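You operate a simulated robot arm through the tools that you are given. There is no shell and no other tool.

You are at the controls of a simulated two-armed robot. One attempt, no reset.

## Task
Roll the blue cart to the bench end and cap the silver bench's clear bottles in the order's colour.
Fine: the cart ends at its floor mark with the brake on again; the green bottle stays bare.

The check looks at the end state, three seconds after you hand in, the way a careful person would. Anything else that was tipped, shoved, dropped, spilled or broken makes it a failure. Lids that push on must go on centred and level and be pressed home; caps that screw on are set level and turned clockwise until they are tight.

## Robot
Two 7-joint arms with fingered hands on one trunk, on a base that drives. Base frame: it is fixed to the floor where the robot stands at the start and does not move with it; the origin is under the middle of the robot, x ahead of it, y to its left, z up. Lengths are in m, angles in degrees, forces in N, time in s.
The left shoulder is at the start at [0.035, 0.163, 1.093], the right one opposite. Places, roughly: bottle [-3, -3.25, 1]; dark cart brake lever [-2.1, -2.5, 0.6]; green bottle [-3.25, -3.25, 1]. Payload 4 kg a hand.
The tool frame of a hand sits at the grasp point between the pads (the TCP): z along the fingers, y along the line on which they close. The tips reach 0.036 m beyond it. The gripper opens to 0.124 m. The gripper's body begins 0.042 m behind the TCP. The gripper is a hand of 4 fingers: y runs from the thumb to the fingers, the wrist lies at [-0.015, -0.099, -0.189] in the tool frame, and closing takes about 1.5 s.
Orientation is told as [roll, pitch, yaw] about the base's x, y, z axes, in that order, counted from this pose: with the fingers straight down and the wrist toward the robot, the tool's x, y and z point along [0, 1, 0], [1, 0, 0] and [0, 0, -1] of the base frame.

## Interface
- The arms move only by the tool apply_moves. It takes "left_motion", "right_motion" or both (then of equal length, played together; a hand with none holds still); each is a list that holds one entry, the list of rows, each a list of 7 numbers: the shift along the tool's x, y, z in units of 30 mm (1.0 is 30 mm), then the turn, a rotation vector about the tool's x, y, z in units of 8 degrees (1.0 is 8 degrees), then the gripper command, from -1 (fully open) to 1 (shut), values between in proportion. In form: [[[x, y, z, rx, ry, rz, grip], ...]]. A call has 1 to 20 rows; each row shifts and turns the commanded pose from where the row before left it, along the tool's axes as they then stand. A call with a number of a shift or a turn outside -1 to 1 is refused whole. A row lasts 0.2 s, in which the tool goes at most 0.05 m and 8.6 degrees; a call with a longer step from one row to the next is refused whole, and so is a gripper value outside its range. A pose out of reach is approached as far as the arm can. The call stops where the force on the tool passes 70 N (or 10 N more than at its start, if that is more) or the arm is blocked; 0.2 s more then pass. Each finger travels about 0.045 m/s and halts on what it meets, pressing with about 30 N; the grip force reading is that of the motor and also rises with nothing between the fingers. The clock runs only during rows and for 0.2 s after the last one: add rows that do not move to give the fingers time. It gives the time, the measured TCP pose, the force on the tool (base axes), the opening and the grip force at its end, in the units of the frame above (readings bear some noise), with the torque about the TCP (base axes, N m) and any sound that the robot's microphone picked up.
- Cameras (640 x 400 px; columns grow to the right, rows downward): "scene" is now at [0.1463, -0.0193, 1.3171]; the picture's right is [-0.05, -1.00, 0.01], its down [-0.56, 0.02, -0.83] and it looks along [0.82, -0.05, -0.56] (base axes); focal length 255 px, centre (320, 200). "left" rides on the left gripper at [-0.075, -0.086, -0.123] in its tool frame; the picture's right is [-0.70, -0.34, 0.63], its down [0.64, -0.68, 0.35] and it looks along [0.32, 0.65, 0.69] (tool axes); focal length 275 px, centre (320, 200). "right" rides on the right gripper at [0.075, -0.086, -0.123] in its tool frame; the picture's right is [-0.70, 0.34, -0.63], its down [-0.64, -0.68, 0.35] and it looks along [-0.32, 0.65, 0.69] (tool axes); focal length 275 px, centre (320, 200). There is no depth. A picture from a camera that has moved, and an enlarged one, comes with that camera's place and axes in the base frame and with its lens. The place of the scene camera against the robot may be out by one fixed shift of up to 0.025 m in any direction.
- capture(camera): a new picture of that camera. It takes no simulated time.
- lift_body(by): slides the trunk up (or, below 0, down) by that many m; the arms and the scene camera ride with it, the base frame stays. It gives what a move gives, with no picture.
- base_move(legs): drives the robot by 1 to 6 legs, each [ahead, left, turn to the left] in m, m and degrees, along the robot's own axes; the way and the turn of a leg run together, so that a leg with both is an arc; at most 1.5 m and 180 degrees a leg. The arms and the cameras ride along, it lands a little off, and it stops where it bumps. It gives what a move gives.
- set_grasp(shape, hand): the hand has 4 fingers and takes this shape, open, in about a second: jaw (thumb against the fingers, like two jaws); tri (thumb and two fingers); tip (a fingertip pinch); poke (one finger out to press); point (the index stretched); flat (the hand flat); cup (the hand cupped); fist (a fist). The gripper value then closes the fingers along that shape, each until it touches; the sizes above hold for jaw. It gives what a move gives, with no picture.
- head_to(pan, tilt): turns the head with the scene camera to pan (to the left, within 86 degrees either way) and tilt (down, from -29 to 69), counted from straight ahead of the robot. It gives what a move gives.
- close_up(camera, box): a new picture of the part [left, top, right, bottom] of that camera's present view, enlarged. It takes no simulated time.
- sign_off(): hands the job in; it is judged then, once.

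Places have to be worked out from the pictures, the camera data and where the tool is seen. Open the grippers and draw the arms clear of the work before you hand the job in, unless the task says otherwise.

The tools are called after ">>>" as a command line: name --argument value ..., lists and objects as JSON in quotes. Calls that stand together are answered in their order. apply_moves: Moves the arms, as the interface text tells. Its arguments: {"type":"object","properties":{"left_motion":{"type":"array","items":{"type":"array","items":{"type":"array","items":{"type":"number"}}}},"right_motion":{"type":"array","items":{"type":"array","items":{"type":"array","items":{"type":"number"}}}}},"required":[]} The other tools are called the same way: lift_body (by) slides the trunk up or down; set_grasp (shape, hand) gives the hand a shape; base_move (legs) drives the base; head_to (pan, tilt) turns the head that bears the scene camera; capture (camera) takes a picture; close_up (camera, box) takes an enlarged picture of a part of a camera's view; sign_off () hands the job in.

At the start:

```text
time: 0.0
left_eef_pos: [0.8144, 0.3617, 0.7664]
left_ee_rot: [0.0, 0.0, 0.0]
left_ft_force: [-0.1, 1.1, 0.1]
left_ft_torque: [0.0, 0.02, 0.02]
left_finger_gap: 0.1236
left_grasp_force: 0.1
left_shape: jaw
right_eef_pos: [0.4981, -0.1944, 0.7902]
right_ee_rot: [0.1, 0.0, 0.1]
right_ft_force: [0.3, 0.7, -1.2]
right_ft_torque: [-0.04, -0.02, -0.03]
right_finger_gap: 0.1237
right_grasp_force: 0.0
right_shape: jaw
trunk travel left (down, up): [-0.255, 0.223]
robot x, y, heading: [-0.0017, 0.0027, 0.0]
head pan, tilt: [-3.0, 27.4]
```

scene: 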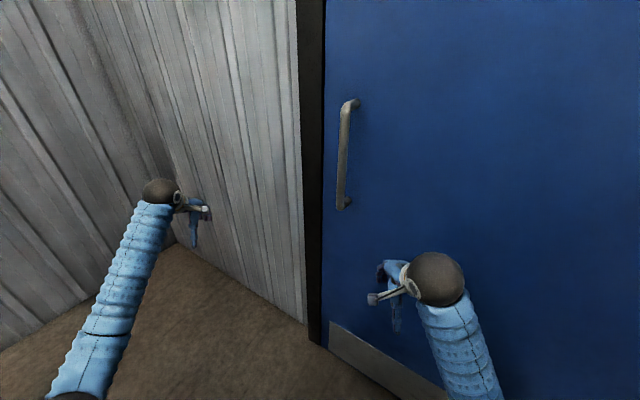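
right: 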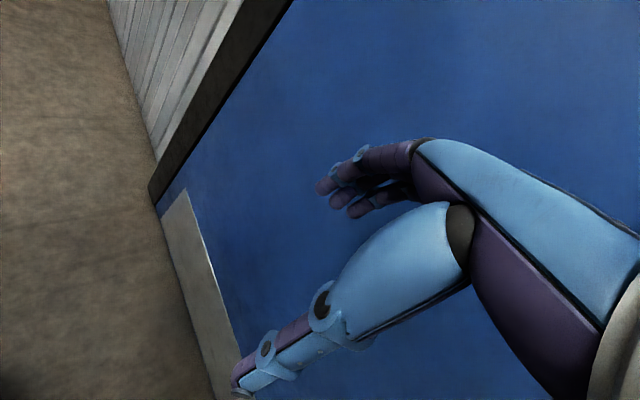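
left: 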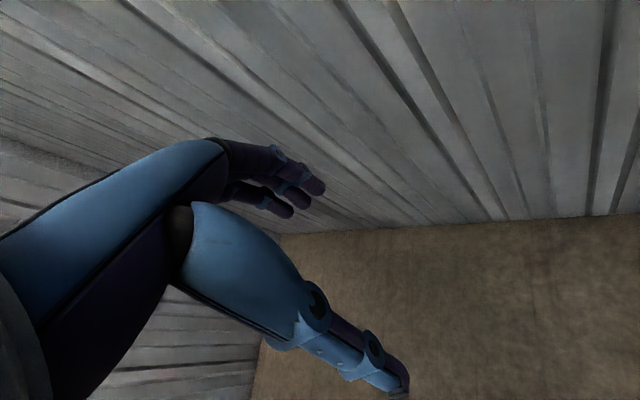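

The robot faces a blue door and a grey wall; the work lies behind and to the right. I look around with the head first.

>>> head_to --pan -86 --tilt 15

>>> capture --camera "scene"

>>> head_to --pan 86 --tilt 15

>>> capture --camera "scene"

```text
time: 1.6
left_eef_pos: [0.8144, 0.3622, 0.7657]
left_ee_rot: [0.0, 0.0, 0.0]
left_ft_force: [-0.2, -0.3, -0.3]
left_ft_torque: [0.05, 0.0, 0.0]
left_finger_gap: 0.1238
left_grasp_force: 0.1
left_shape: jaw
right_eef_pos: [0.4981, -0.1943, 0.7907]
right_ee_rot: [0.0, 0.0, -0.1]
right_ft_force: [-0.2, -0.5, 0.4]
right_ft_torque: [0.02, 0.01, 0.0]
right_finger_gap: 0.1236
right_grasp_force: 0.1
right_shape: jaw
trunk travel left (down, up): [-0.255, 0.223]
robot x, y, heading: [0.0039, -0.0027, -0.0]
head pan, tilt: [-85.9, 15.0]
```

```text
taken
camera scene: at [0.0647, -0.1078, 1.3472], right [-0.99, -0.07, 0.12], down [-0.13, 0.26, -0.96], along [0.04, -0.96, -0.27], focal length 255 px, centre (320, 200)
```

scene: 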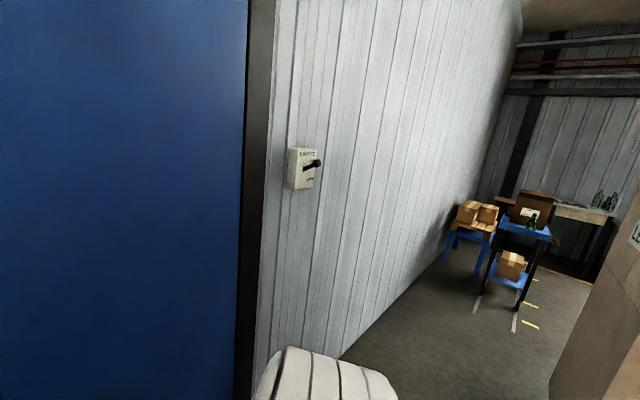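

```text
time: 4.2
left_eef_pos: [0.8139, 0.3618, 0.7664]
left_ee_rot: [0.1, 0.0, 0.0]
left_ft_force: [-0.2, -0.4, 0.1]
left_ft_torque: [-0.02, -0.04, -0.04]
left_finger_gap: 0.1236
left_grasp_force: 0.1
left_shape: jaw
right_eef_pos: [0.4978, -0.194, 0.7915]
right_ee_rot: [0.0, -0.1, 0.0]
right_ft_force: [0.7, 0.1, 0.5]
right_ft_torque: [0.01, 0.02, 0.0]
right_finger_gap: 0.1238
right_grasp_force: 0.1
right_shape: jaw
trunk travel left (down, up): [-0.255, 0.223]
robot x, y, heading: [0.001, 0.0014, 0.0]
head pan, tilt: [85.9, 15.0]
```

```text
taken
camera scene: at [0.0647, 0.0785, 1.3472], right [0.99, -0.07, -0.12], down [-0.13, -0.26, -0.96], along [0.04, 0.96, -0.27], focal length 255 px, centre (320, 200)
```

scene: 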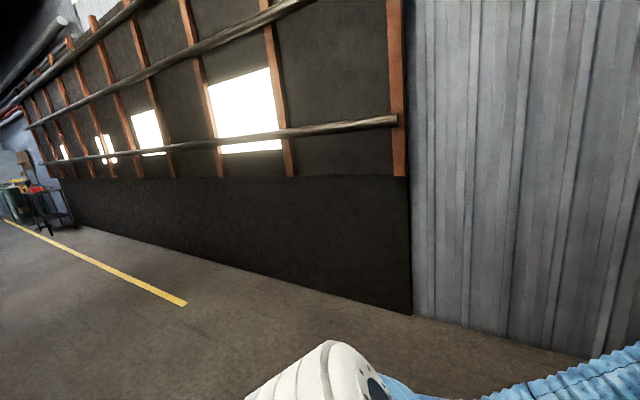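

The work area with blue carts and benches is behind to the right. I look there again enlarged.

>>> head_to --pan -86 --tilt 15

>>> close_up --camera "scene" --box '[430, 170, 640, 340]'

>>> close_up --camera "scene" --box '[240, 120, 380, 220]'

```text
time: 6.8
left_eef_pos: [0.8133, 0.3613, 0.7652]
left_ee_rot: [-0.1, 0.0, 0.0]
left_ft_force: [-0.7, -0.2, 0.8]
left_ft_torque: [0.02, 0.04, 0.0]
left_finger_gap: 0.1237
left_grasp_force: 0.0
left_shape: jaw
right_eef_pos: [0.4988, -0.1951, 0.7908]
right_ee_rot: [0.0, 0.0, 0.1]
right_ft_force: [-0.2, -0.3, 1.0]
right_ft_torque: [0.01, -0.02, -0.02]
right_finger_gap: 0.1236
right_grasp_force: 0.1
right_shape: jaw
trunk travel left (down, up): [-0.255, 0.223]
robot x, y, heading: [0.0002, -0.0029, 0.1]
head pan, tilt: [-85.9, 15.0]
```

```text
2.35 times, centred on (535, 255) of scene
camera zoom: at [0.0647, -0.1078, 1.3472], right [-0.99, -0.07, 0.12], down [-0.13, 0.26, -0.96], along [0.04, -0.96, -0.27], focal length 600 px, centre (-186, 71)
```

zoom: 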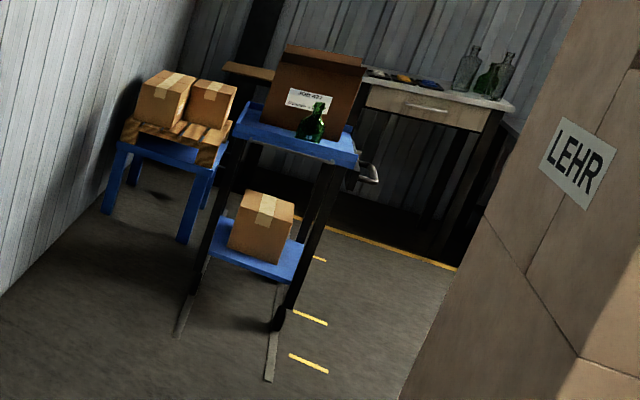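

```text
4.00 times, centred on (310, 170) of scene
camera zoom: at [0.0647, -0.1078, 1.3472], right [-0.99, -0.07, 0.12], down [-0.13, 0.26, -0.96], along [0.04, -0.96, -0.27], focal length 1021 px, centre (360, 320)
```

zoom: 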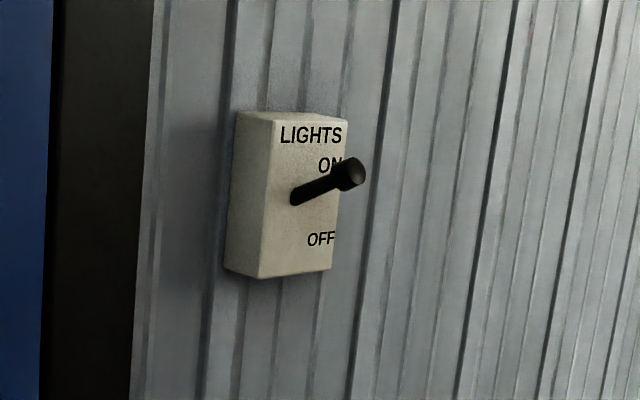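

The cart (blue tray, cardboard box with a note, green bottle on it) stands in front of the bench, which carries two clear bottles around a green one. I draw the arms in first so that I can turn safely.

>>> apply_moves --left_motion '[[[-0.3, -1, 0, 0, 0, 0, -1], [-0.3, -1, 0, 0, 0, 0, -1], [-0.3, -1, 0, 0, 0, 0, -1], [-0.3, -1, 0, 0, 0, 0, -1], [-0.3, -1, 0, 0, 0, 0, -1], [-0.3, -1, 0, 0, 0, 0, -1], [-0.3, -1, 0, 0, 0, 0, -1], [-0.3, -1, 0, 0, 0, 0, -1], [-0.3, -1, 0, 0, 0, 0, -1], [-0.3, -1, 0, 0, 0, 0, -1], [-0.3, -1, 0, 0, 0, 0, -1], [-0.3, -1, 0, 0, 0, 0, -1], [-0.3, -1, 0, 0, 0, 0, -1], [-0.3, -1, 0, 0, 0, 0, -1]]]' --right_motion '[[[0, -0.3, 0, 0, 0, 0, -1], [0, -0.3, 0, 0, 0, 0, -1], [0, -0.3, 0, 0, 0, 0, -1], [0, -0.3, 0, 0, 0, 0, -1], [0, -0.3, 0, 0, 0, 0, -1], [0, -0.3, 0, 0, 0, 0, -1], [0, -0.3, 0, 0, 0, 0, -1], [0, -0.3, 0, 0, 0, 0, -1], [0, -0.3, 0, 0, 0, 0, -1], [0, -0.3, 0, 0, 0, 0, -1], [0, -0.3, 0, 0, 0, 0, -1], [0, -0.3, 0, 0, 0, 0, -1], [0, -0.3, 0, 0, 0, 0, -1], [0, -0.3, 0, 0, 0, 0, -1]]]'

```text
time: 9.8
left_eef_pos: [0.4733, 0.2381, 0.73]
left_ee_rot: [0.0, 0.0, 0.1]
left_ft_force: [0.3, -0.3, -0.3]
left_ft_torque: [-0.01, 0.01, 0.0]
left_finger_gap: 0.1236
left_grasp_force: 0.1
left_shape: jaw
left hand out of reach, approached as far as the arm can: row 11, 12, 13, 14
right_eef_pos: [0.4798, -0.1818, 0.7496]
right_ee_rot: [0.0, 0.1, 0.0]
right_ft_force: [1.1, 0.5, -0.9]
right_ft_torque: [0.03, -0.02, 0.01]
right_finger_gap: 0.1237
right_grasp_force: 0.1
right_shape: jaw
right hand out of reach, approached as far as the arm can: row 1, 2, 3, 4, 5, 6, 7, 8, 9, 10, 11, 12, 13, 14
trunk travel left (down, up): [-0.255, 0.223]
robot x, y, heading: [0.0009, -0.0007, 0.1]
head pan, tilt: [-85.9, 15.0]
```

Arms are in as far as they go. I back off from the door and turn right in two legs toward the work area.

>>> base_move --legs '[[-0.4, 0, 0], [0, 0, -120]]'

>>> head_to --pan 0 --tilt 15

>>> capture --camera "scene"

```text
time: 17.3
left_eef_pos: [-0.435, -0.5276, 0.7305]
left_ee_rot: [0.0, 0.1, -120.8]
left_ft_force: [0.9, -0.1, 0.0]
left_ft_torque: [-0.02, 0.04, 0.0]
left_finger_gap: 0.1238
left_grasp_force: 0.0
left_shape: jaw
right_eef_pos: [-0.7994, -0.3162, 0.7488]
right_ee_rot: [0.0, 0.0, -120.8]
right_ft_force: [1.0, -0.2, 0.7]
right_ft_torque: [0.0, 0.02, -0.02]
right_finger_gap: 0.1236
right_grasp_force: 0.1
right_shape: jaw
trunk travel left (down, up): [-0.255, 0.223]
robot x, y, heading: [-0.3975, 0.0036, -120.8]
head pan, tilt: [-85.9, 15.0]
```

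```text
time: 18.9
left_eef_pos: [-0.4351, -0.5277, 0.729]
left_ee_rot: [0.0, 0.1, -120.8]
left_ft_force: [-0.7, 0.7, 0.6]
left_ft_torque: [0.0, -0.03, 0.01]
left_finger_gap: 0.1237
left_grasp_force: 0.0
left_shape: jaw
right_eef_pos: [-0.7987, -0.3164, 0.7493]
right_ee_rot: [0.0, 0.1, -120.8]
right_ft_force: [0.8, 0.4, 0.5]
right_ft_torque: [0.0, -0.03, -0.03]
right_finger_gap: 0.1237
right_grasp_force: 0.2
right_shape: jaw
trunk travel left (down, up): [-0.255, 0.223]
robot x, y, heading: [-0.3982, -0.0013, -121.0]
head pan, tilt: [0.0, 15.0]
```

```text
taken
camera scene: at [-0.457, -0.1322, 1.3368], right [-0.86, 0.51, 0.0], down [0.19, 0.32, -0.93], along [-0.48, -0.8, -0.37], focal length 255 px, centre (320, 200)
```

scene: 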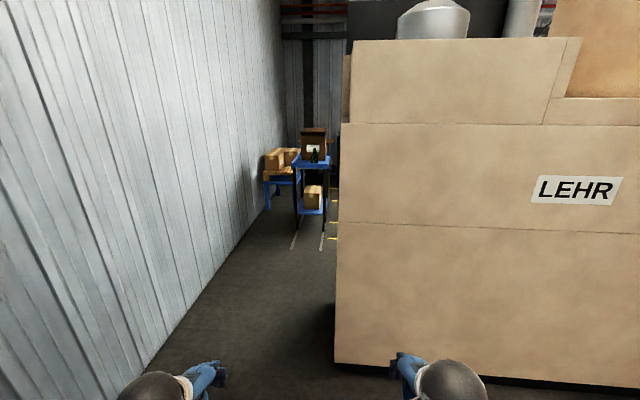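

The LEHR box stack's near corner is about 1.09 m ahead, 0.07 m right of my axis; the wall is about 0.94 m to the left, so a roughly 1 m corridor leads to the cart. I shift left 0.43 m to its middle and look again.

>>> base_move --legs '[[0, 0.43, 0], [0.2, 0, -3]]'

>>> capture --camera "scene"

>>> close_up --camera "scene" --box '[260, 80, 460, 270]'

```text
time: 21.5
left_eef_pos: [-0.0813, -0.7364, 0.7308]
left_ee_rot: [-1.1, 0.1, -120.8]
left_ft_force: [-0.2, 0.1, 0.7]
left_ft_torque: [-0.03, 0.02, 0.0]
left_finger_gap: 0.1235
left_grasp_force: 0.1
left_shape: jaw
right_eef_pos: [-0.4374, -0.5312, 0.7493]
right_ee_rot: [-0.1, 0.1, -120.7]
right_ft_force: [-0.3, 0.3, 0.8]
right_ft_torque: [-0.01, 0.0, 0.02]
right_finger_gap: 0.1237
right_grasp_force: 0.1
right_shape: jaw
trunk travel left (down, up): [-0.255, 0.223]
robot x, y, heading: [-0.0404, -0.2135, -120.7]
head pan, tilt: [0.0, 15.0]
stopped in leg 1: the robot was blocked; the commanded pose is now the measured one
```

```text
taken
camera scene: at [-0.0971, -0.3457, 1.3369], right [-0.86, 0.51, 0.0], down [0.19, 0.32, -0.93], along [-0.47, -0.8, -0.37], focal length 255 px, centre (320, 200)
```

scene: 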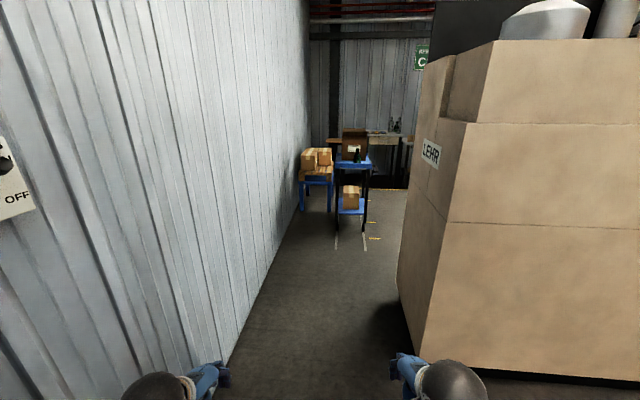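

```text
2.11 times, centred on (360, 175) of scene
camera zoom: at [-0.0971, -0.3457, 1.3369], right [-0.86, 0.51, 0.0], down [0.19, 0.32, -0.93], along [-0.47, -0.8, -0.37], focal length 537 px, centre (236, 253)
```

zoom: 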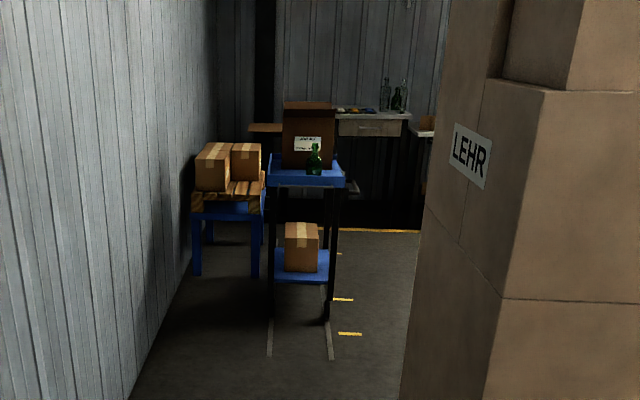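

I was blocked near the light switch on the left wall. I check the switch and my left side before moving further.

>>> head_to --pan 60 --tilt 10

>>> capture --camera "scene"

>>> capture --camera "left"

```text
time: 22.8
left_eef_pos: [-0.0812, -0.7356, 0.7305]
left_ee_rot: [-1.3, 0.1, -120.8]
left_ft_force: [1.1, 0.3, -0.2]
left_ft_torque: [0.03, -0.02, 0.0]
left_finger_gap: 0.1236
left_grasp_force: 0.1
left_shape: jaw
right_eef_pos: [-0.4379, -0.531, 0.7495]
right_ee_rot: [-0.1, 0.1, -120.7]
right_ft_force: [-0.7, -1.1, -0.4]
right_ft_torque: [-0.02, -0.01, 0.01]
right_finger_gap: 0.1238
right_grasp_force: 0.0
right_shape: jaw
trunk travel left (down, up): [-0.255, 0.223]
robot x, y, heading: [-0.0373, -0.2129, -120.7]
head pan, tilt: [60.0, 10.0]
```

```text
taken
camera scene: at [-0.005, -0.3476, 1.3505], right [-0.87, -0.48, -0.1], down [-0.02, 0.25, -0.97], along [0.49, -0.84, -0.23], focal length 255 px, centre (320, 200)
```

scene: 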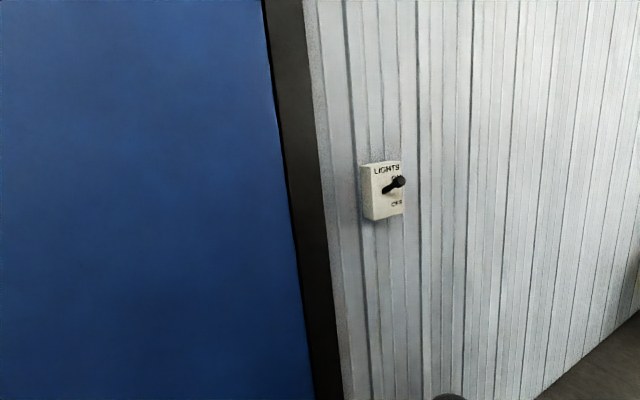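

```text
taken
camera left: at [-0.1012, -0.6266, 0.8534], right [-0.44, 0.65, -0.62], down [0.9, 0.26, -0.36], along [-0.07, -0.71, -0.7], focal length 275 px, centre (320, 200)
```

left: 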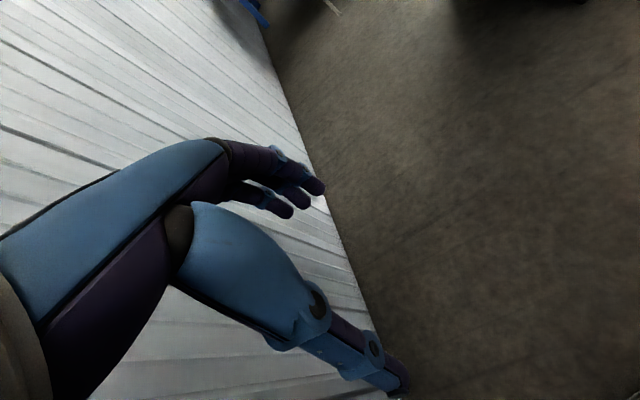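

The switch still stands at ON. The left elbow likely touched the wall; I look at the elbow and the switch more closely.

>>> close_up --camera "scene" --box '[340, 140, 440, 230]'

>>> head_to --pan 70 --tilt 60

>>> capture --camera "scene"

```text
4.44 times, centred on (390, 185) of scene
camera zoom: at [-0.005, -0.3476, 1.3505], right [-0.87, -0.48, -0.1], down [-0.02, 0.25, -0.97], along [0.49, -0.84, -0.23], focal length 1134 px, centre (9, 267)
```

zoom: 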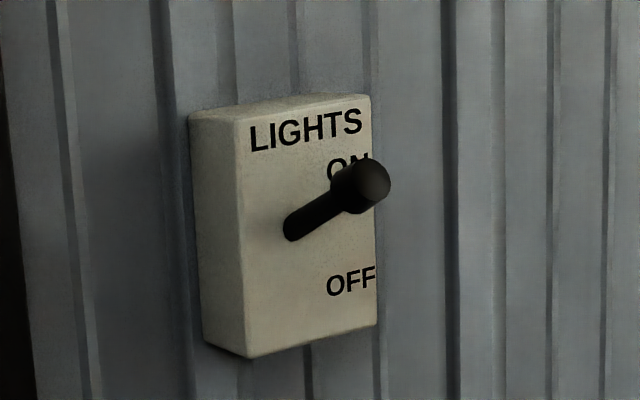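

```text
time: 24.0
left_eef_pos: [-0.0822, -0.7357, 0.7286]
left_ee_rot: [-1.2, 0.0, -120.8]
left_ft_force: [0.3, 0.0, -0.1]
left_ft_torque: [0.01, -0.01, 0.03]
left_finger_gap: 0.1238
left_grasp_force: 0.1
left_shape: jaw
right_eef_pos: [-0.4376, -0.5315, 0.7496]
right_ee_rot: [0.0, 0.1, -120.7]
right_ft_force: [0.2, 0.4, 0.2]
right_ft_torque: [0.02, 0.02, 0.0]
right_finger_gap: 0.1235
right_grasp_force: 0.0
right_shape: jaw
trunk travel left (down, up): [-0.255, 0.223]
robot x, y, heading: [-0.0376, -0.2155, -120.8]
head pan, tilt: [70.0, 60.0]
```

```text
taken
camera scene: at [-0.0037, -0.3106, 1.2795], right [-0.77, -0.63, -0.11], down [-0.52, 0.72, -0.46], along [0.37, -0.3, -0.88], focal length 255 px, centre (320, 200)
```

scene: 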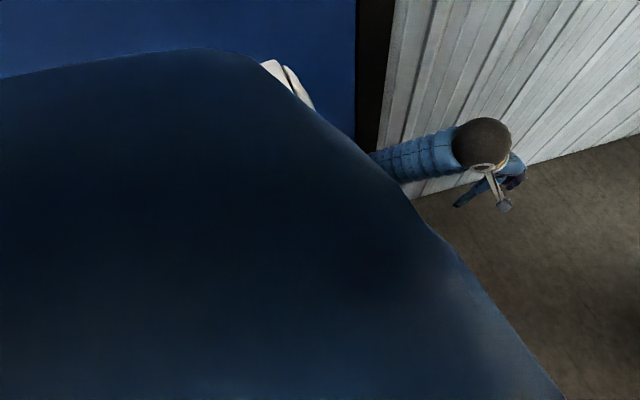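

The tucked elbows stick out about 0.58 m to each side, too wide for the corridor; the switch is untouched (ON). I move off the wall a little to the right, then stretch the arms forward to make the robot narrower.

>>> base_move --legs '[[0, -0.1, 0]]'

>>> apply_moves --left_motion '[[[-0.1, 1, 0, 0, 0, 0, -1], [-0.1, 1, 0, 0, 0, 0, -1], [-0.1, 1, 0, 0, 0, 0, -1], [-0.1, 1, 0, 0, 0, 0, -1], [-0.1, 1, 0, 0, 0, 0, -1], [-0.1, 1, 0, 0, 0, 0, -1], [-0.1, 1, 0, 0, 0, 0, -1], [-0.1, 1, 0, 0, 0, 0, -1], [-0.1, 1, 0, 0, 0, 0, -1], [-0.1, 1, 0, 0, 0, 0, -1], [-0.1, 1, 0, 0, 0, 0, -1], [-0.1, 1, 0, 0, 0, 0, -1], [-0.1, 1, 0, 0, 0, 0, -1]]]' --right_motion '[[[0, 1, 0, 0, 0, 0, -1], [0, 1, 0, 0, 0, 0, -1], [0, 1, 0, 0, 0, 0, -1], [0, 1, 0, 0, 0, 0, -1], [0, 1, 0, 0, 0, 0, -1], [0, 1, 0, 0, 0, 0, -1], [0, 1, 0, 0, 0, 0, -1], [0, 1, 0, 0, 0, 0, -1], [0, 1, 0, 0, 0, 0, -1], [0, 1, 0, 0, 0, 0, -1], [0, 1, 0, 0, 0, 0, -1], [0, 1, 0, 0, 0, 0, -1], [0, 1, 0, 0, 0, 0, -1]]]'

>>> capture --camera "scene"

>>> head_to --pan 0 --tilt 30

>>> capture --camera "scene"

```text
time: 25.2
left_eef_pos: [-0.1684, -0.6842, 0.7304]
left_ee_rot: [-1.1, 0.1, -120.9]
left_ft_force: [-0.9, -0.3, 0.8]
left_ft_torque: [0.01, -0.02, 0.01]
left_finger_gap: 0.1234
left_grasp_force: 0.1
left_shape: jaw
right_eef_pos: [-0.5262, -0.4788, 0.7481]
right_ee_rot: [0.2, 0.1, -120.7]
right_ft_force: [-0.2, -0.2, -1.3]
right_ft_torque: [0.01, 0.01, 0.03]
right_finger_gap: 0.1237
right_grasp_force: 0.1
right_shape: jaw
trunk travel left (down, up): [-0.255, 0.223]
robot x, y, heading: [-0.1241, -0.1595, -120.7]
head pan, tilt: [70.0, 60.0]
```

```text
time: 28.0
left_eef_pos: [-0.4018, -1.002, 0.7294]
left_ee_rot: [-1.2, 0.3, -120.7]
left_ft_force: [-0.2, 0.7, -0.5]
left_ft_torque: [0.02, 0.01, -0.01]
left_finger_gap: 0.1238
left_grasp_force: 0.1
left_shape: jaw
right_eef_pos: [-0.7245, -0.8162, 0.7452]
right_ee_rot: [-0.1, 0.2, -120.7]
right_ft_force: [-1.0, 0.0, -0.5]
right_ft_torque: [-0.01, 0.05, 0.04]
right_finger_gap: 0.1237
right_grasp_force: 0.0
right_shape: jaw
trunk travel left (down, up): [-0.255, 0.223]
robot x, y, heading: [-0.1283, -0.1603, -120.6]
head pan, tilt: [70.0, 60.0]
```

```text
taken
camera scene: at [-0.0908, -0.2598, 1.2794], right [-0.77, -0.63, -0.11], down [-0.52, 0.72, -0.46], along [0.37, -0.3, -0.88], focal length 255 px, centre (320, 200)
```

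scene: 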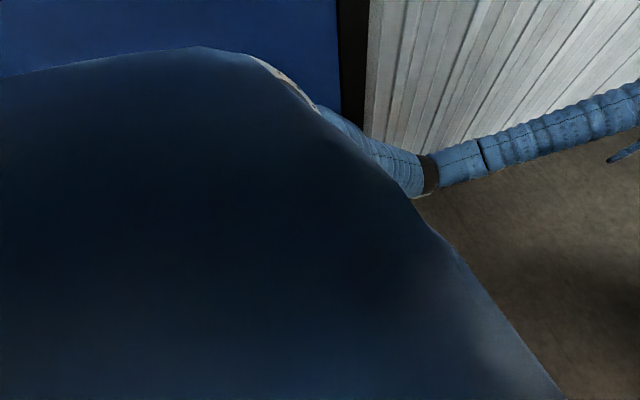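

```text
time: 29.4
left_eef_pos: [-0.4002, -1.0005, 0.7291]
left_ee_rot: [-1.2, 0.1, -120.9]
left_ft_force: [-1.1, -0.1, -0.2]
left_ft_torque: [-0.03, 0.02, -0.03]
left_finger_gap: 0.1238
left_grasp_force: 0.1
left_shape: jaw
right_eef_pos: [-0.7231, -0.8153, 0.7447]
right_ee_rot: [0.0, 0.1, -120.7]
right_ft_force: [-0.1, 0.5, 0.2]
right_ft_torque: [0.02, -0.01, 0.01]
right_finger_gap: 0.1238
right_grasp_force: 0.1
right_shape: jaw
trunk travel left (down, up): [-0.255, 0.223]
robot x, y, heading: [-0.1247, -0.162, -120.6]
head pan, tilt: [0.0, 30.0]
```

```text
taken
camera scene: at [-0.1811, -0.2897, 1.3131], right [-0.86, 0.51, 0.0], down [0.31, 0.52, -0.8], along [-0.41, -0.69, -0.6], focal length 255 px, centre (320, 200)
```

scene: 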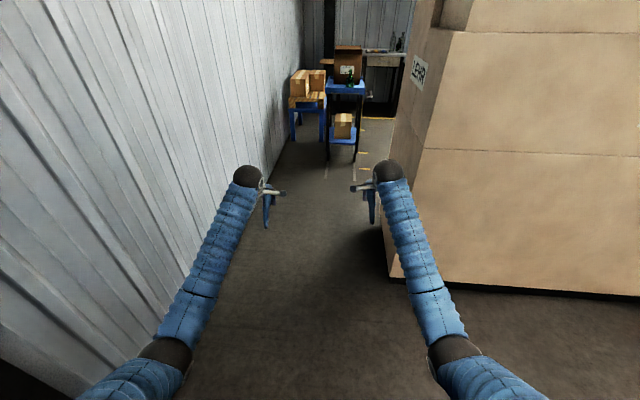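

The stretched arms put the elbows only about 0.3 m out. Corridor: wall on the left and stack on the right about 1.03 m apart, direction about -125°. I turn right 4.4°, shift left 0.17 and drive 0.7 ahead.

>>> base_move --legs '[[0, 0, -4.4], [0, 0.16, 0], [0.7, 0, 0]]'

>>> capture --camera "scene"

```text
time: 34.7
left_eef_pos: [-0.743, -1.6405, 0.7302]
left_ee_rot: [-1.1, 0.1, -125.5]
left_ft_force: [-1.0, -0.3, 0.1]
left_ft_torque: [-0.01, 0.0, 0.01]
left_finger_gap: 0.1236
left_grasp_force: 0.1
left_shape: jaw
right_eef_pos: [-1.0496, -1.4302, 0.7442]
right_ee_rot: [0.0, 0.2, -125.3]
right_ft_force: [0.0, 0.5, -0.1]
right_ft_torque: [-0.01, -0.01, -0.03]
right_finger_gap: 0.1237
right_grasp_force: 0.1
right_shape: jaw
trunk travel left (down, up): [-0.255, 0.223]
robot x, y, heading: [-0.3963, -0.8226, -125.5]
head pan, tilt: [0.0, 30.0]
```

```text
taken
camera scene: at [-0.4646, -0.9487, 1.313], right [-0.82, 0.58, 0.0], down [0.35, 0.49, -0.8], along [-0.46, -0.65, -0.6], focal length 255 px, centre (320, 200)
```

scene: 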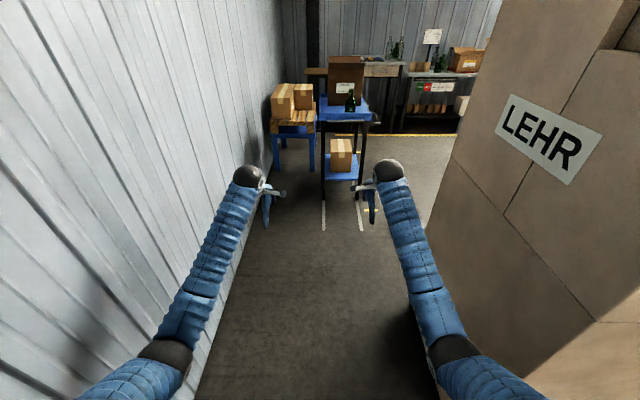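

I am in the corridor. I enlarge the view of the cart and benches.

>>> close_up --camera "scene" --box '[240, 20, 400, 120]'

>>> close_up --camera "scene" --box '[340, 0, 500, 100]'

>>> close_up --camera "scene" --box '[300, 90, 400, 240]'

```text
4.00 times, centred on (320, 70) of scene
camera zoom: at [-0.4646, -0.9487, 1.313], right [-0.82, 0.58, 0.0], down [0.35, 0.49, -0.8], along [-0.46, -0.65, -0.6], focal length 1021 px, centre (320, 720)
```

zoom: 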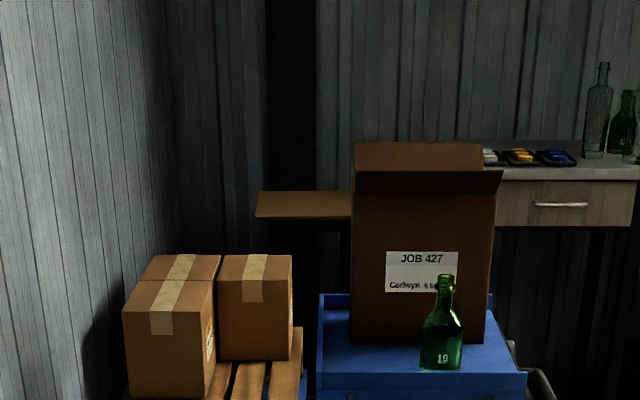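

```text
4.00 times, centred on (420, 50) of scene
camera zoom: at [-0.4646, -0.9487, 1.313], right [-0.82, 0.58, 0.0], down [0.35, 0.49, -0.8], along [-0.46, -0.65, -0.6], focal length 1021 px, centre (-80, 800)
```

zoom: 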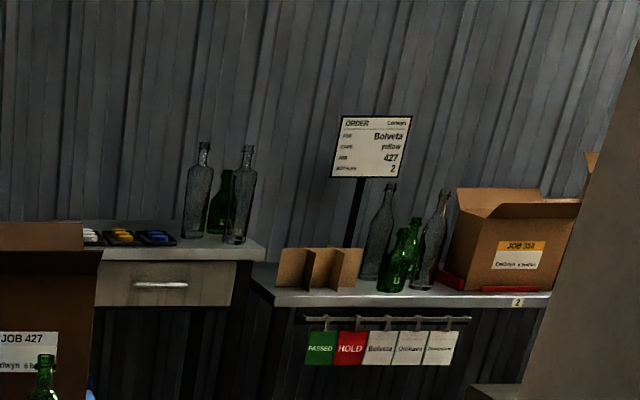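

```text
2.67 times, centred on (350, 165) of scene
camera zoom: at [-0.4646, -0.9487, 1.313], right [-0.82, 0.58, 0.0], down [0.35, 0.49, -0.8], along [-0.46, -0.65, -0.6], focal length 680 px, centre (240, 293)
```

zoom: 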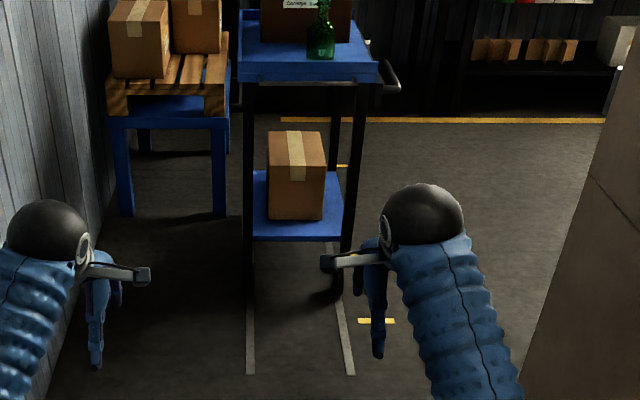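

The order card reads "Bolveta, caps yellow, job 427, bottles 2", and trays of white, yellow and blue caps lie on the left bench beside two clear bottles with a green one between. I drive 0.5 m further for a better view.

>>> base_move --legs '[[0.45, 0, 0]]'

>>> head_to --pan -10 --tilt 30

>>> capture --camera "scene"

>>> close_up --camera "scene" --box '[300, 60, 460, 260]'

```text
time: 37.4
left_eef_pos: [-1.0025, -2.013, 0.729]
left_ee_rot: [-1.2, 0.3, -125.3]
left_ft_force: [0.0, 0.1, 0.3]
left_ft_torque: [0.04, 0.0, -0.01]
left_finger_gap: 0.1235
left_grasp_force: 0.0
left_shape: jaw
right_eef_pos: [-1.3106, -1.8015, 0.7439]
right_ee_rot: [0.1, 0.2, -125.2]
right_ft_force: [0.2, -0.6, -0.4]
right_ft_torque: [0.01, 0.01, -0.01]
right_finger_gap: 0.1237
right_grasp_force: 0.1
right_shape: jaw
trunk travel left (down, up): [-0.255, 0.223]
robot x, y, heading: [-0.6622, -1.1936, -124.8]
head pan, tilt: [0.0, 30.0]
```

```text
time: 38.1
left_eef_pos: [-1.0029, -2.0121, 0.7292]
left_ee_rot: [-1.2, 0.2, -125.4]
left_ft_force: [0.3, -0.3, -0.3]
left_ft_torque: [-0.02, 0.03, -0.04]
left_finger_gap: 0.1237
left_grasp_force: 0.1
left_shape: jaw
right_eef_pos: [-1.3104, -1.8011, 0.7462]
right_ee_rot: [0.0, 0.1, -125.1]
right_ft_force: [-0.1, -1.2, 0.2]
right_ft_torque: [-0.03, -0.01, 0.02]
right_finger_gap: 0.1239
right_grasp_force: 0.1
right_shape: jaw
trunk travel left (down, up): [-0.255, 0.223]
robot x, y, heading: [-0.6587, -1.1912, -125.3]
head pan, tilt: [-10.0, 30.0]
```

```text
taken
camera scene: at [-0.7379, -1.3091, 1.3133], right [-0.71, 0.71, 0.02], down [0.41, 0.44, -0.8], along [-0.58, -0.56, -0.6], focal length 255 px, centre (320, 200)
```

scene: 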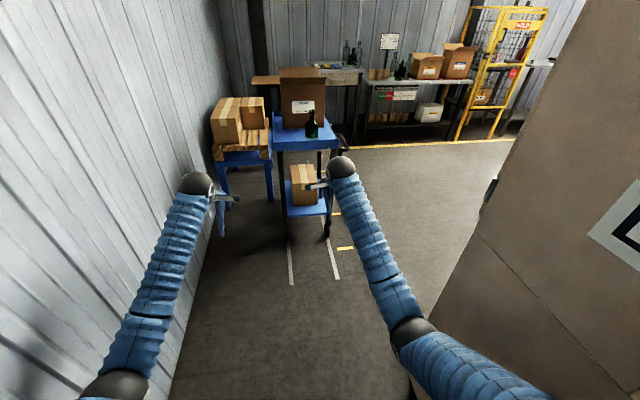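

```text
2.00 times, centred on (380, 160) of scene
camera zoom: at [-0.7379, -1.3091, 1.3133], right [-0.71, 0.71, 0.02], down [0.41, 0.44, -0.8], along [-0.58, -0.56, -0.6], focal length 510 px, centre (200, 280)
```

zoom: 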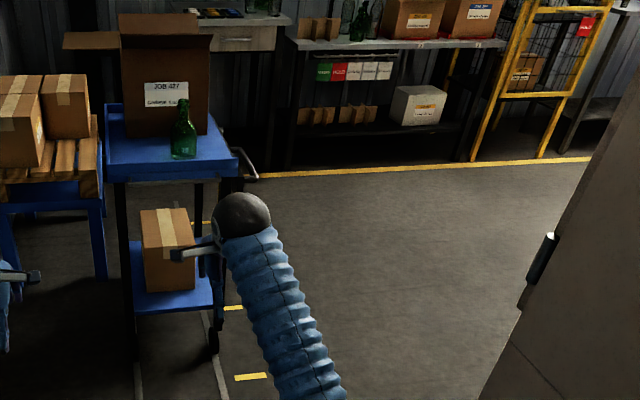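

The cart stands between two grey floor strips with yellow ticks; I need a clear look at its handle and brake. I enlarge that area further.

>>> close_up --camera "scene" --box '[270, 100, 370, 170]'

>>> close_up --camera "scene" --box '[270, 160, 370, 290]'

>>> close_up --camera "scene" --box '[310, 30, 430, 110]'

>>> capture --camera "right"

```text
5.71 times, centred on (320, 135) of scene
camera zoom: at [-0.7379, -1.3091, 1.3133], right [-0.71, 0.71, 0.02], down [0.41, 0.44, -0.8], along [-0.58, -0.56, -0.6], focal length 1458 px, centre (320, 571)
```

zoom: 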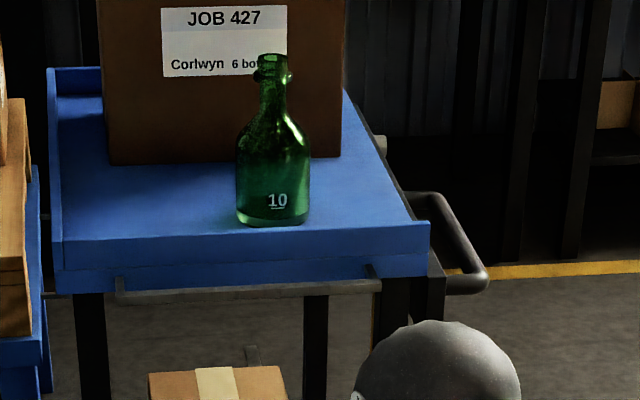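

```text
3.08 times, centred on (320, 225) of scene
camera zoom: at [-0.7379, -1.3091, 1.3133], right [-0.71, 0.71, 0.02], down [0.41, 0.44, -0.8], along [-0.58, -0.56, -0.6], focal length 785 px, centre (320, 123)
```

zoom: 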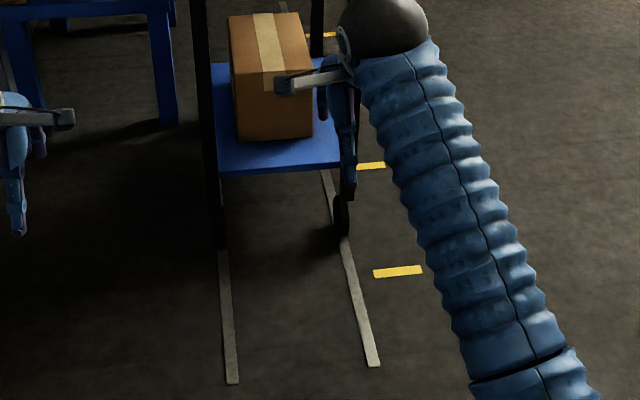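

```text
5.00 times, centred on (370, 70) of scene
camera zoom: at [-0.7379, -1.3091, 1.3133], right [-0.71, 0.71, 0.02], down [0.41, 0.44, -0.8], along [-0.58, -0.56, -0.6], focal length 1276 px, centre (70, 850)
```

zoom: 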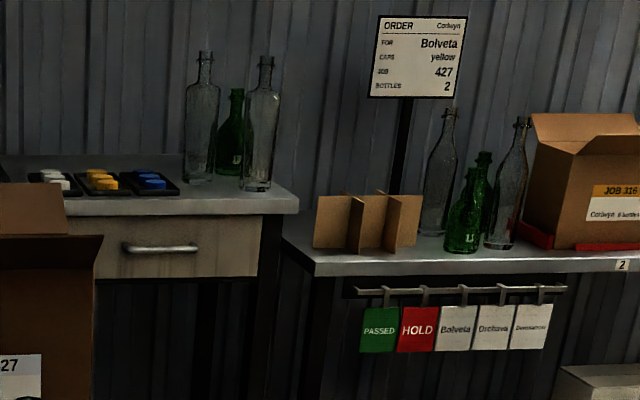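

```text
taken
camera right: at [-1.1987, -1.7738, 0.8684], right [-0.76, 0.12, 0.63], down [-0.13, 0.93, -0.34], along [-0.63, -0.35, -0.69], focal length 275 px, centre (320, 200)
```

right: 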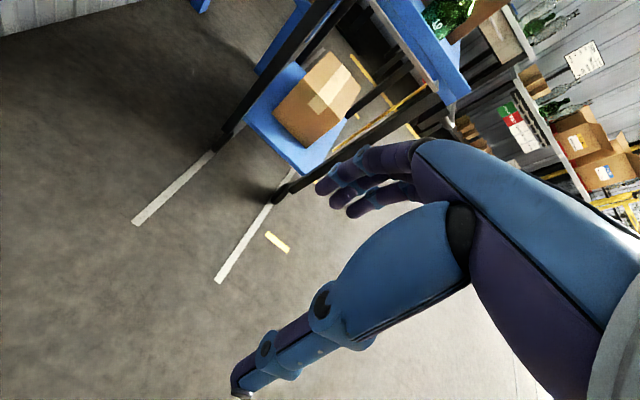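

I take an enlarged look through the right hand's camera at the cart's side.

>>> close_up --camera "right" --box '[200, 0, 480, 200]'

>>> close_up --camera "right" --box '[400, 0, 640, 150]'

```text
2.00 times, centred on (340, 100) of right
camera zoom: at [-1.1987, -1.7738, 0.8684], right [-0.76, 0.12, 0.63], down [-0.13, 0.93, -0.34], along [-0.63, -0.35, -0.69], focal length 551 px, centre (280, 400)
```

zoom: 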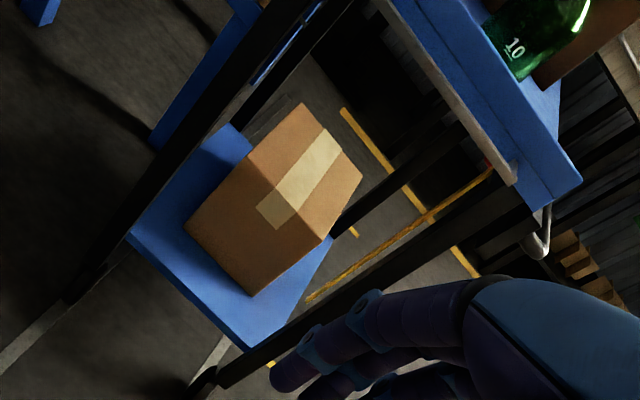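

```text
2.67 times, centred on (520, 75) of right
camera zoom: at [-1.1987, -1.7738, 0.8684], right [-0.76, 0.12, 0.63], down [-0.13, 0.93, -0.34], along [-0.63, -0.35, -0.69], focal length 734 px, centre (-213, 533)
```

zoom: 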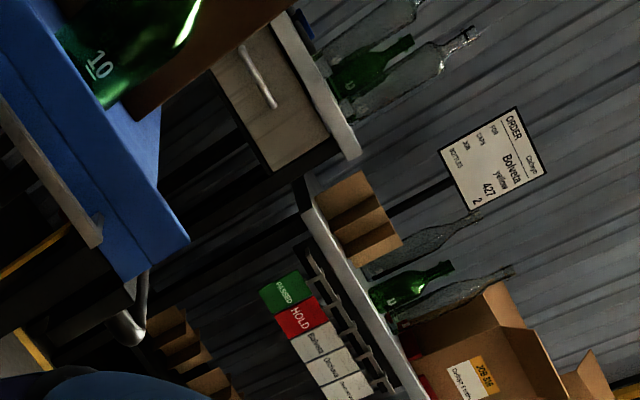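

The cart's side bar and brake remain partly hidden. I raise the trunk for a better overhead view, and move the right hand down and left out of the line of sight.

>>> lift_body --by 0.2

>>> apply_moves --right_motion '[[[0, -0.5, -1, 0, 0, 0, -1], [0, -0.5, -1, 0, 0, 0, -1], [0, -0.5, -1, 0, 0, 0, -1], [0, -0.5, -1, 0, 0, 0, -1], [0, -0.5, -1, 0, 0, 0, -1], [0, -0.5, -1, 0, 0, 0, -1], [0, -0.5, -1, 0, 0, 0, -1]]]'

>>> capture --camera "scene"

```text
time: 40.3
left_eef_pos: [-1.0035, -2.0115, 0.9294]
left_ee_rot: [-1.2, 0.2, -125.3]
left_ft_force: [0.8, 0.3, 0.2]
left_ft_torque: [0.02, -0.01, 0.0]
left_finger_gap: 0.1236
left_grasp_force: 0.1
left_shape: jaw
right_eef_pos: [-1.3096, -1.802, 0.9448]
right_ee_rot: [0.0, 0.2, -125.2]
right_ft_force: [0.7, -0.1, -0.7]
right_ft_torque: [-0.02, 0.0, 0.0]
right_finger_gap: 0.1239
right_grasp_force: 0.0
right_shape: jaw
trunk travel left (down, up): [-0.455, 0.023]
robot x, y, heading: [-0.6595, -1.1949, -125.1]
head pan, tilt: [-10.0, 30.0]
```

```text
time: 41.9
left_eef_pos: [-1.0016, -2.0109, 0.9294]
left_ee_rot: [-1.1, 0.0, -125.4]
left_ft_force: [-0.3, 1.0, 0.8]
left_ft_torque: [-0.02, 0.02, -0.05]
left_finger_gap: 0.1238
left_grasp_force: 0.0
left_shape: jaw
right_eef_pos: [-1.2492, -1.7174, 1.1547]
right_ee_rot: [-0.1, 0.1, -125.2]
right_ft_force: [-0.1, 0.3, 0.3]
right_ft_torque: [0.0, 0.04, 0.02]
right_finger_gap: 0.1236
right_grasp_force: 0.2
right_shape: jaw
trunk travel left (down, up): [-0.455, 0.023]
robot x, y, heading: [-0.66, -1.1941, -125.3]
head pan, tilt: [-10.0, 30.0]
```

```text
taken
camera scene: at [-0.7077, -1.2666, 1.5298], right [-0.71, 0.71, 0.0], down [0.36, 0.35, -0.87], along [-0.61, -0.61, -0.5], focal length 255 px, centre (320, 200)
```

scene: 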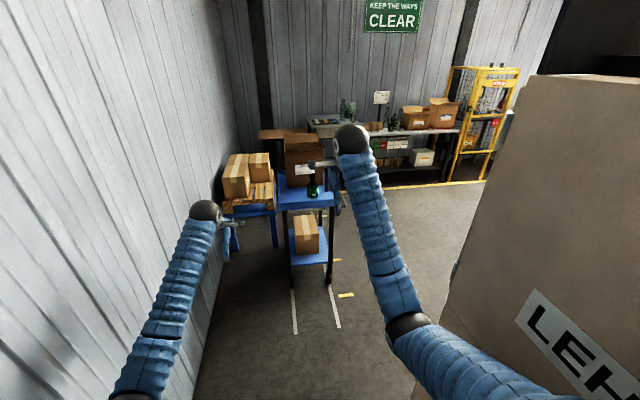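

Hands are up above tray height now. I drive 0.25 m ahead and look down at the cart.

>>> base_move --legs '[[0.25, 0, 0]]'

>>> head_to --pan -25 --tilt 35

>>> capture --camera "scene"

>>> capture --camera "right"

```text
time: 43.7
left_eef_pos: [-1.1453, -2.2164, 0.9276]
left_ee_rot: [-1.2, 0.2, -125.4]
left_ft_force: [-0.1, 0.9, -0.6]
left_ft_torque: [-0.01, 0.0, 0.0]
left_finger_gap: 0.1237
left_grasp_force: 0.0
left_shape: jaw
right_eef_pos: [-1.3917, -1.9216, 1.155]
right_ee_rot: [0.0, 0.1, -125.2]
right_ft_force: [0.7, -0.6, -0.2]
right_ft_torque: [0.0, -0.04, 0.01]
right_finger_gap: 0.1235
right_grasp_force: 0.0
right_shape: jaw
trunk travel left (down, up): [-0.455, 0.023]
robot x, y, heading: [-0.805, -1.3985, -125.3]
head pan, tilt: [-10.0, 30.0]
```

```text
time: 44.5
left_eef_pos: [-1.1448, -2.215, 0.9298]
left_ee_rot: [-1.2, 0.2, -125.3]
left_ft_force: [-0.3, 0.1, 0.3]
left_ft_torque: [0.0, -0.01, 0.0]
left_finger_gap: 0.1237
left_grasp_force: 0.0
left_shape: jaw
right_eef_pos: [-1.3921, -1.9206, 1.1565]
right_ee_rot: [0.0, 0.1, -125.2]
right_ft_force: [0.7, 0.1, 0.4]
right_ft_torque: [0.0, -0.01, -0.01]
right_finger_gap: 0.1237
right_grasp_force: 0.0
right_shape: jaw
trunk travel left (down, up): [-0.455, 0.023]
robot x, y, heading: [-0.804, -1.4004, -125.1]
head pan, tilt: [-25.0, 35.0]
```

```text
taken
camera scene: at [-0.8632, -1.4495, 1.522], right [-0.5, 0.87, 0.0], down [0.5, 0.29, -0.82], along [-0.71, -0.41, -0.57], focal length 255 px, centre (320, 200)
```

scene: 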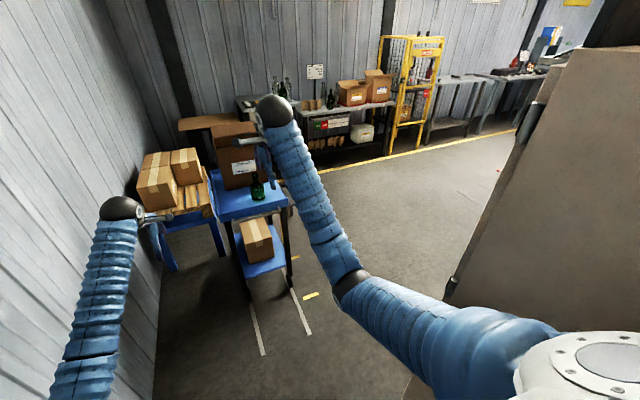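

```text
taken
camera right: at [-1.2811, -1.8923, 1.2796], right [-0.76, 0.12, 0.63], down [-0.13, 0.93, -0.34], along [-0.63, -0.35, -0.69], focal length 275 px, centre (320, 200)
```

right: 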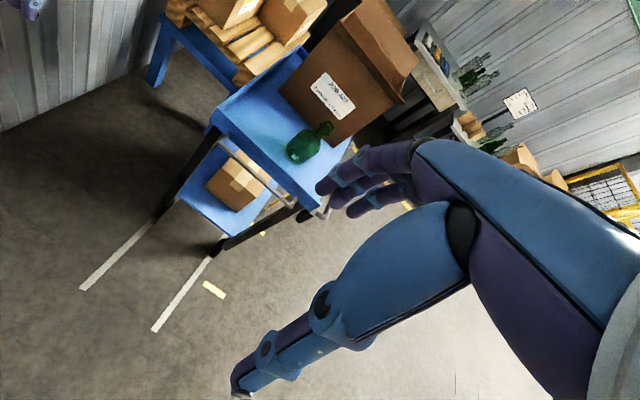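

My right arm hides the cart's right side. I lower the right hand to about z 0.6, keeping it well short of the cart, to see over it.

>>> apply_moves --right_motion '[[[0, -0.3, 1, 0, 0, 0, -1], [0, -0.3, 1, 0, 0, 0, -1], [0, -0.3, 1, 0, 0, 0, -1], [0, -0.3, 1, 0, 0, 0, -1], [0, -0.3, 1, 0, 0, 0, -1], [0, -0.3, 1, 0, 0, 0, -1], [0, -0.3, 1, 0, 0, 0, -1], [0, -0.3, 1, 0, 0, 0, -1], [0, -0.3, 1, 0, 0, 0, -1], [0, -0.3, 1, 0, 0, 0, -1], [0, -0.3, 1, 0, 0, 0, -1], [0, -0.3, 1, 0, 0, 0, -1], [0, -0.3, 1, 0, 0, 0, -1], [0, -0.3, 1, 0, 0, 0, -1], [0, -0.3, 1, 0, 0, 0, -1], [0, -0.3, 1, 0, 0, 0, -1]]]'

>>> capture --camera "scene"

>>> close_up --camera "scene" --box '[200, 120, 340, 340]'

>>> capture --camera "right"

```text
time: 47.9
left_eef_pos: [-1.1452, -2.2153, 0.9296]
left_ee_rot: [-1.3, 0.1, -125.3]
left_ft_force: [-0.4, 0.1, 0.7]
left_ft_torque: [0.02, -0.01, 0.02]
left_finger_gap: 0.1238
left_grasp_force: 0.0
left_shape: jaw
right_eef_pos: [-1.3083, -1.8013, 0.677]
right_ee_rot: [0.0, 0.1, -125.2]
right_ft_force: [0.5, -0.2, -0.9]
right_ft_torque: [0.02, -0.04, 0.02]
right_finger_gap: 0.1235
right_grasp_force: 0.2
right_shape: jaw
trunk travel left (down, up): [-0.455, 0.023]
robot x, y, heading: [-0.8066, -1.3979, -125.4]
head pan, tilt: [-25.0, 35.0]
```

```text
taken
camera scene: at [-0.8634, -1.4496, 1.5219], right [-0.5, 0.87, 0.0], down [0.5, 0.29, -0.82], along [-0.71, -0.41, -0.57], focal length 255 px, centre (320, 200)
```

scene: 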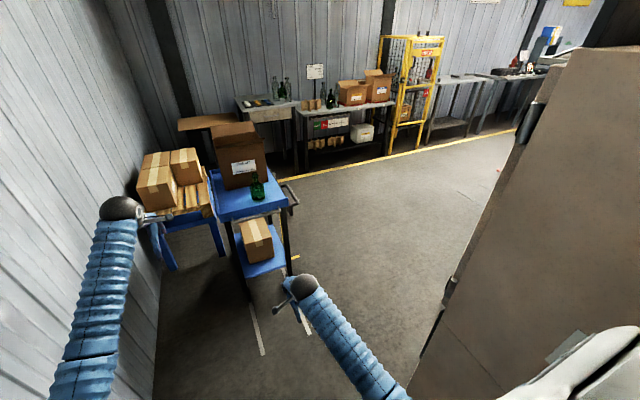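

```text
1.82 times, centred on (270, 230) of scene
camera zoom: at [-0.8634, -1.4496, 1.5219], right [-0.5, 0.87, 0.0], down [0.5, 0.29, -0.82], along [-0.71, -0.41, -0.57], focal length 464 px, centre (411, 146)
```

zoom: 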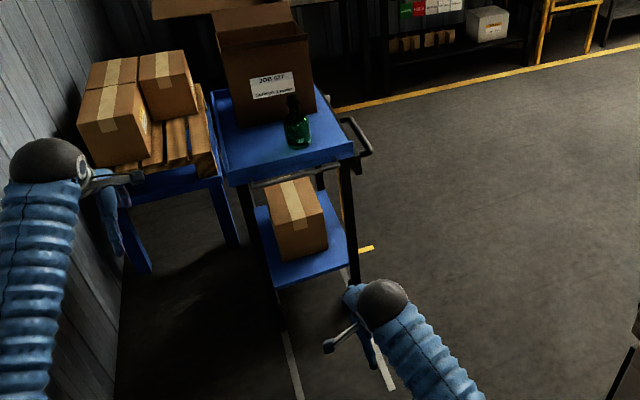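

```text
taken
camera right: at [-1.1981, -1.7736, 0.8008], right [-0.76, 0.12, 0.63], down [-0.13, 0.93, -0.34], along [-0.63, -0.35, -0.69], focal length 275 px, centre (320, 200)
```

right: 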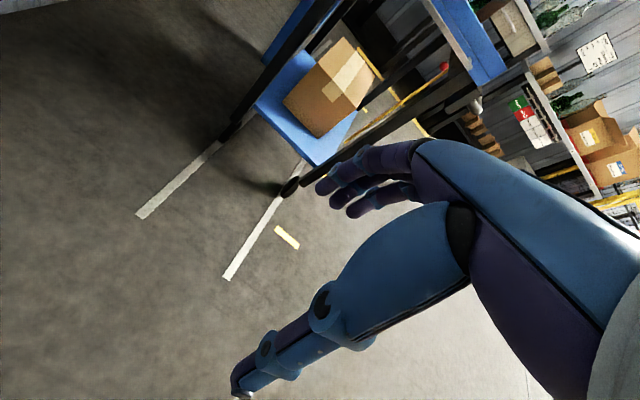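

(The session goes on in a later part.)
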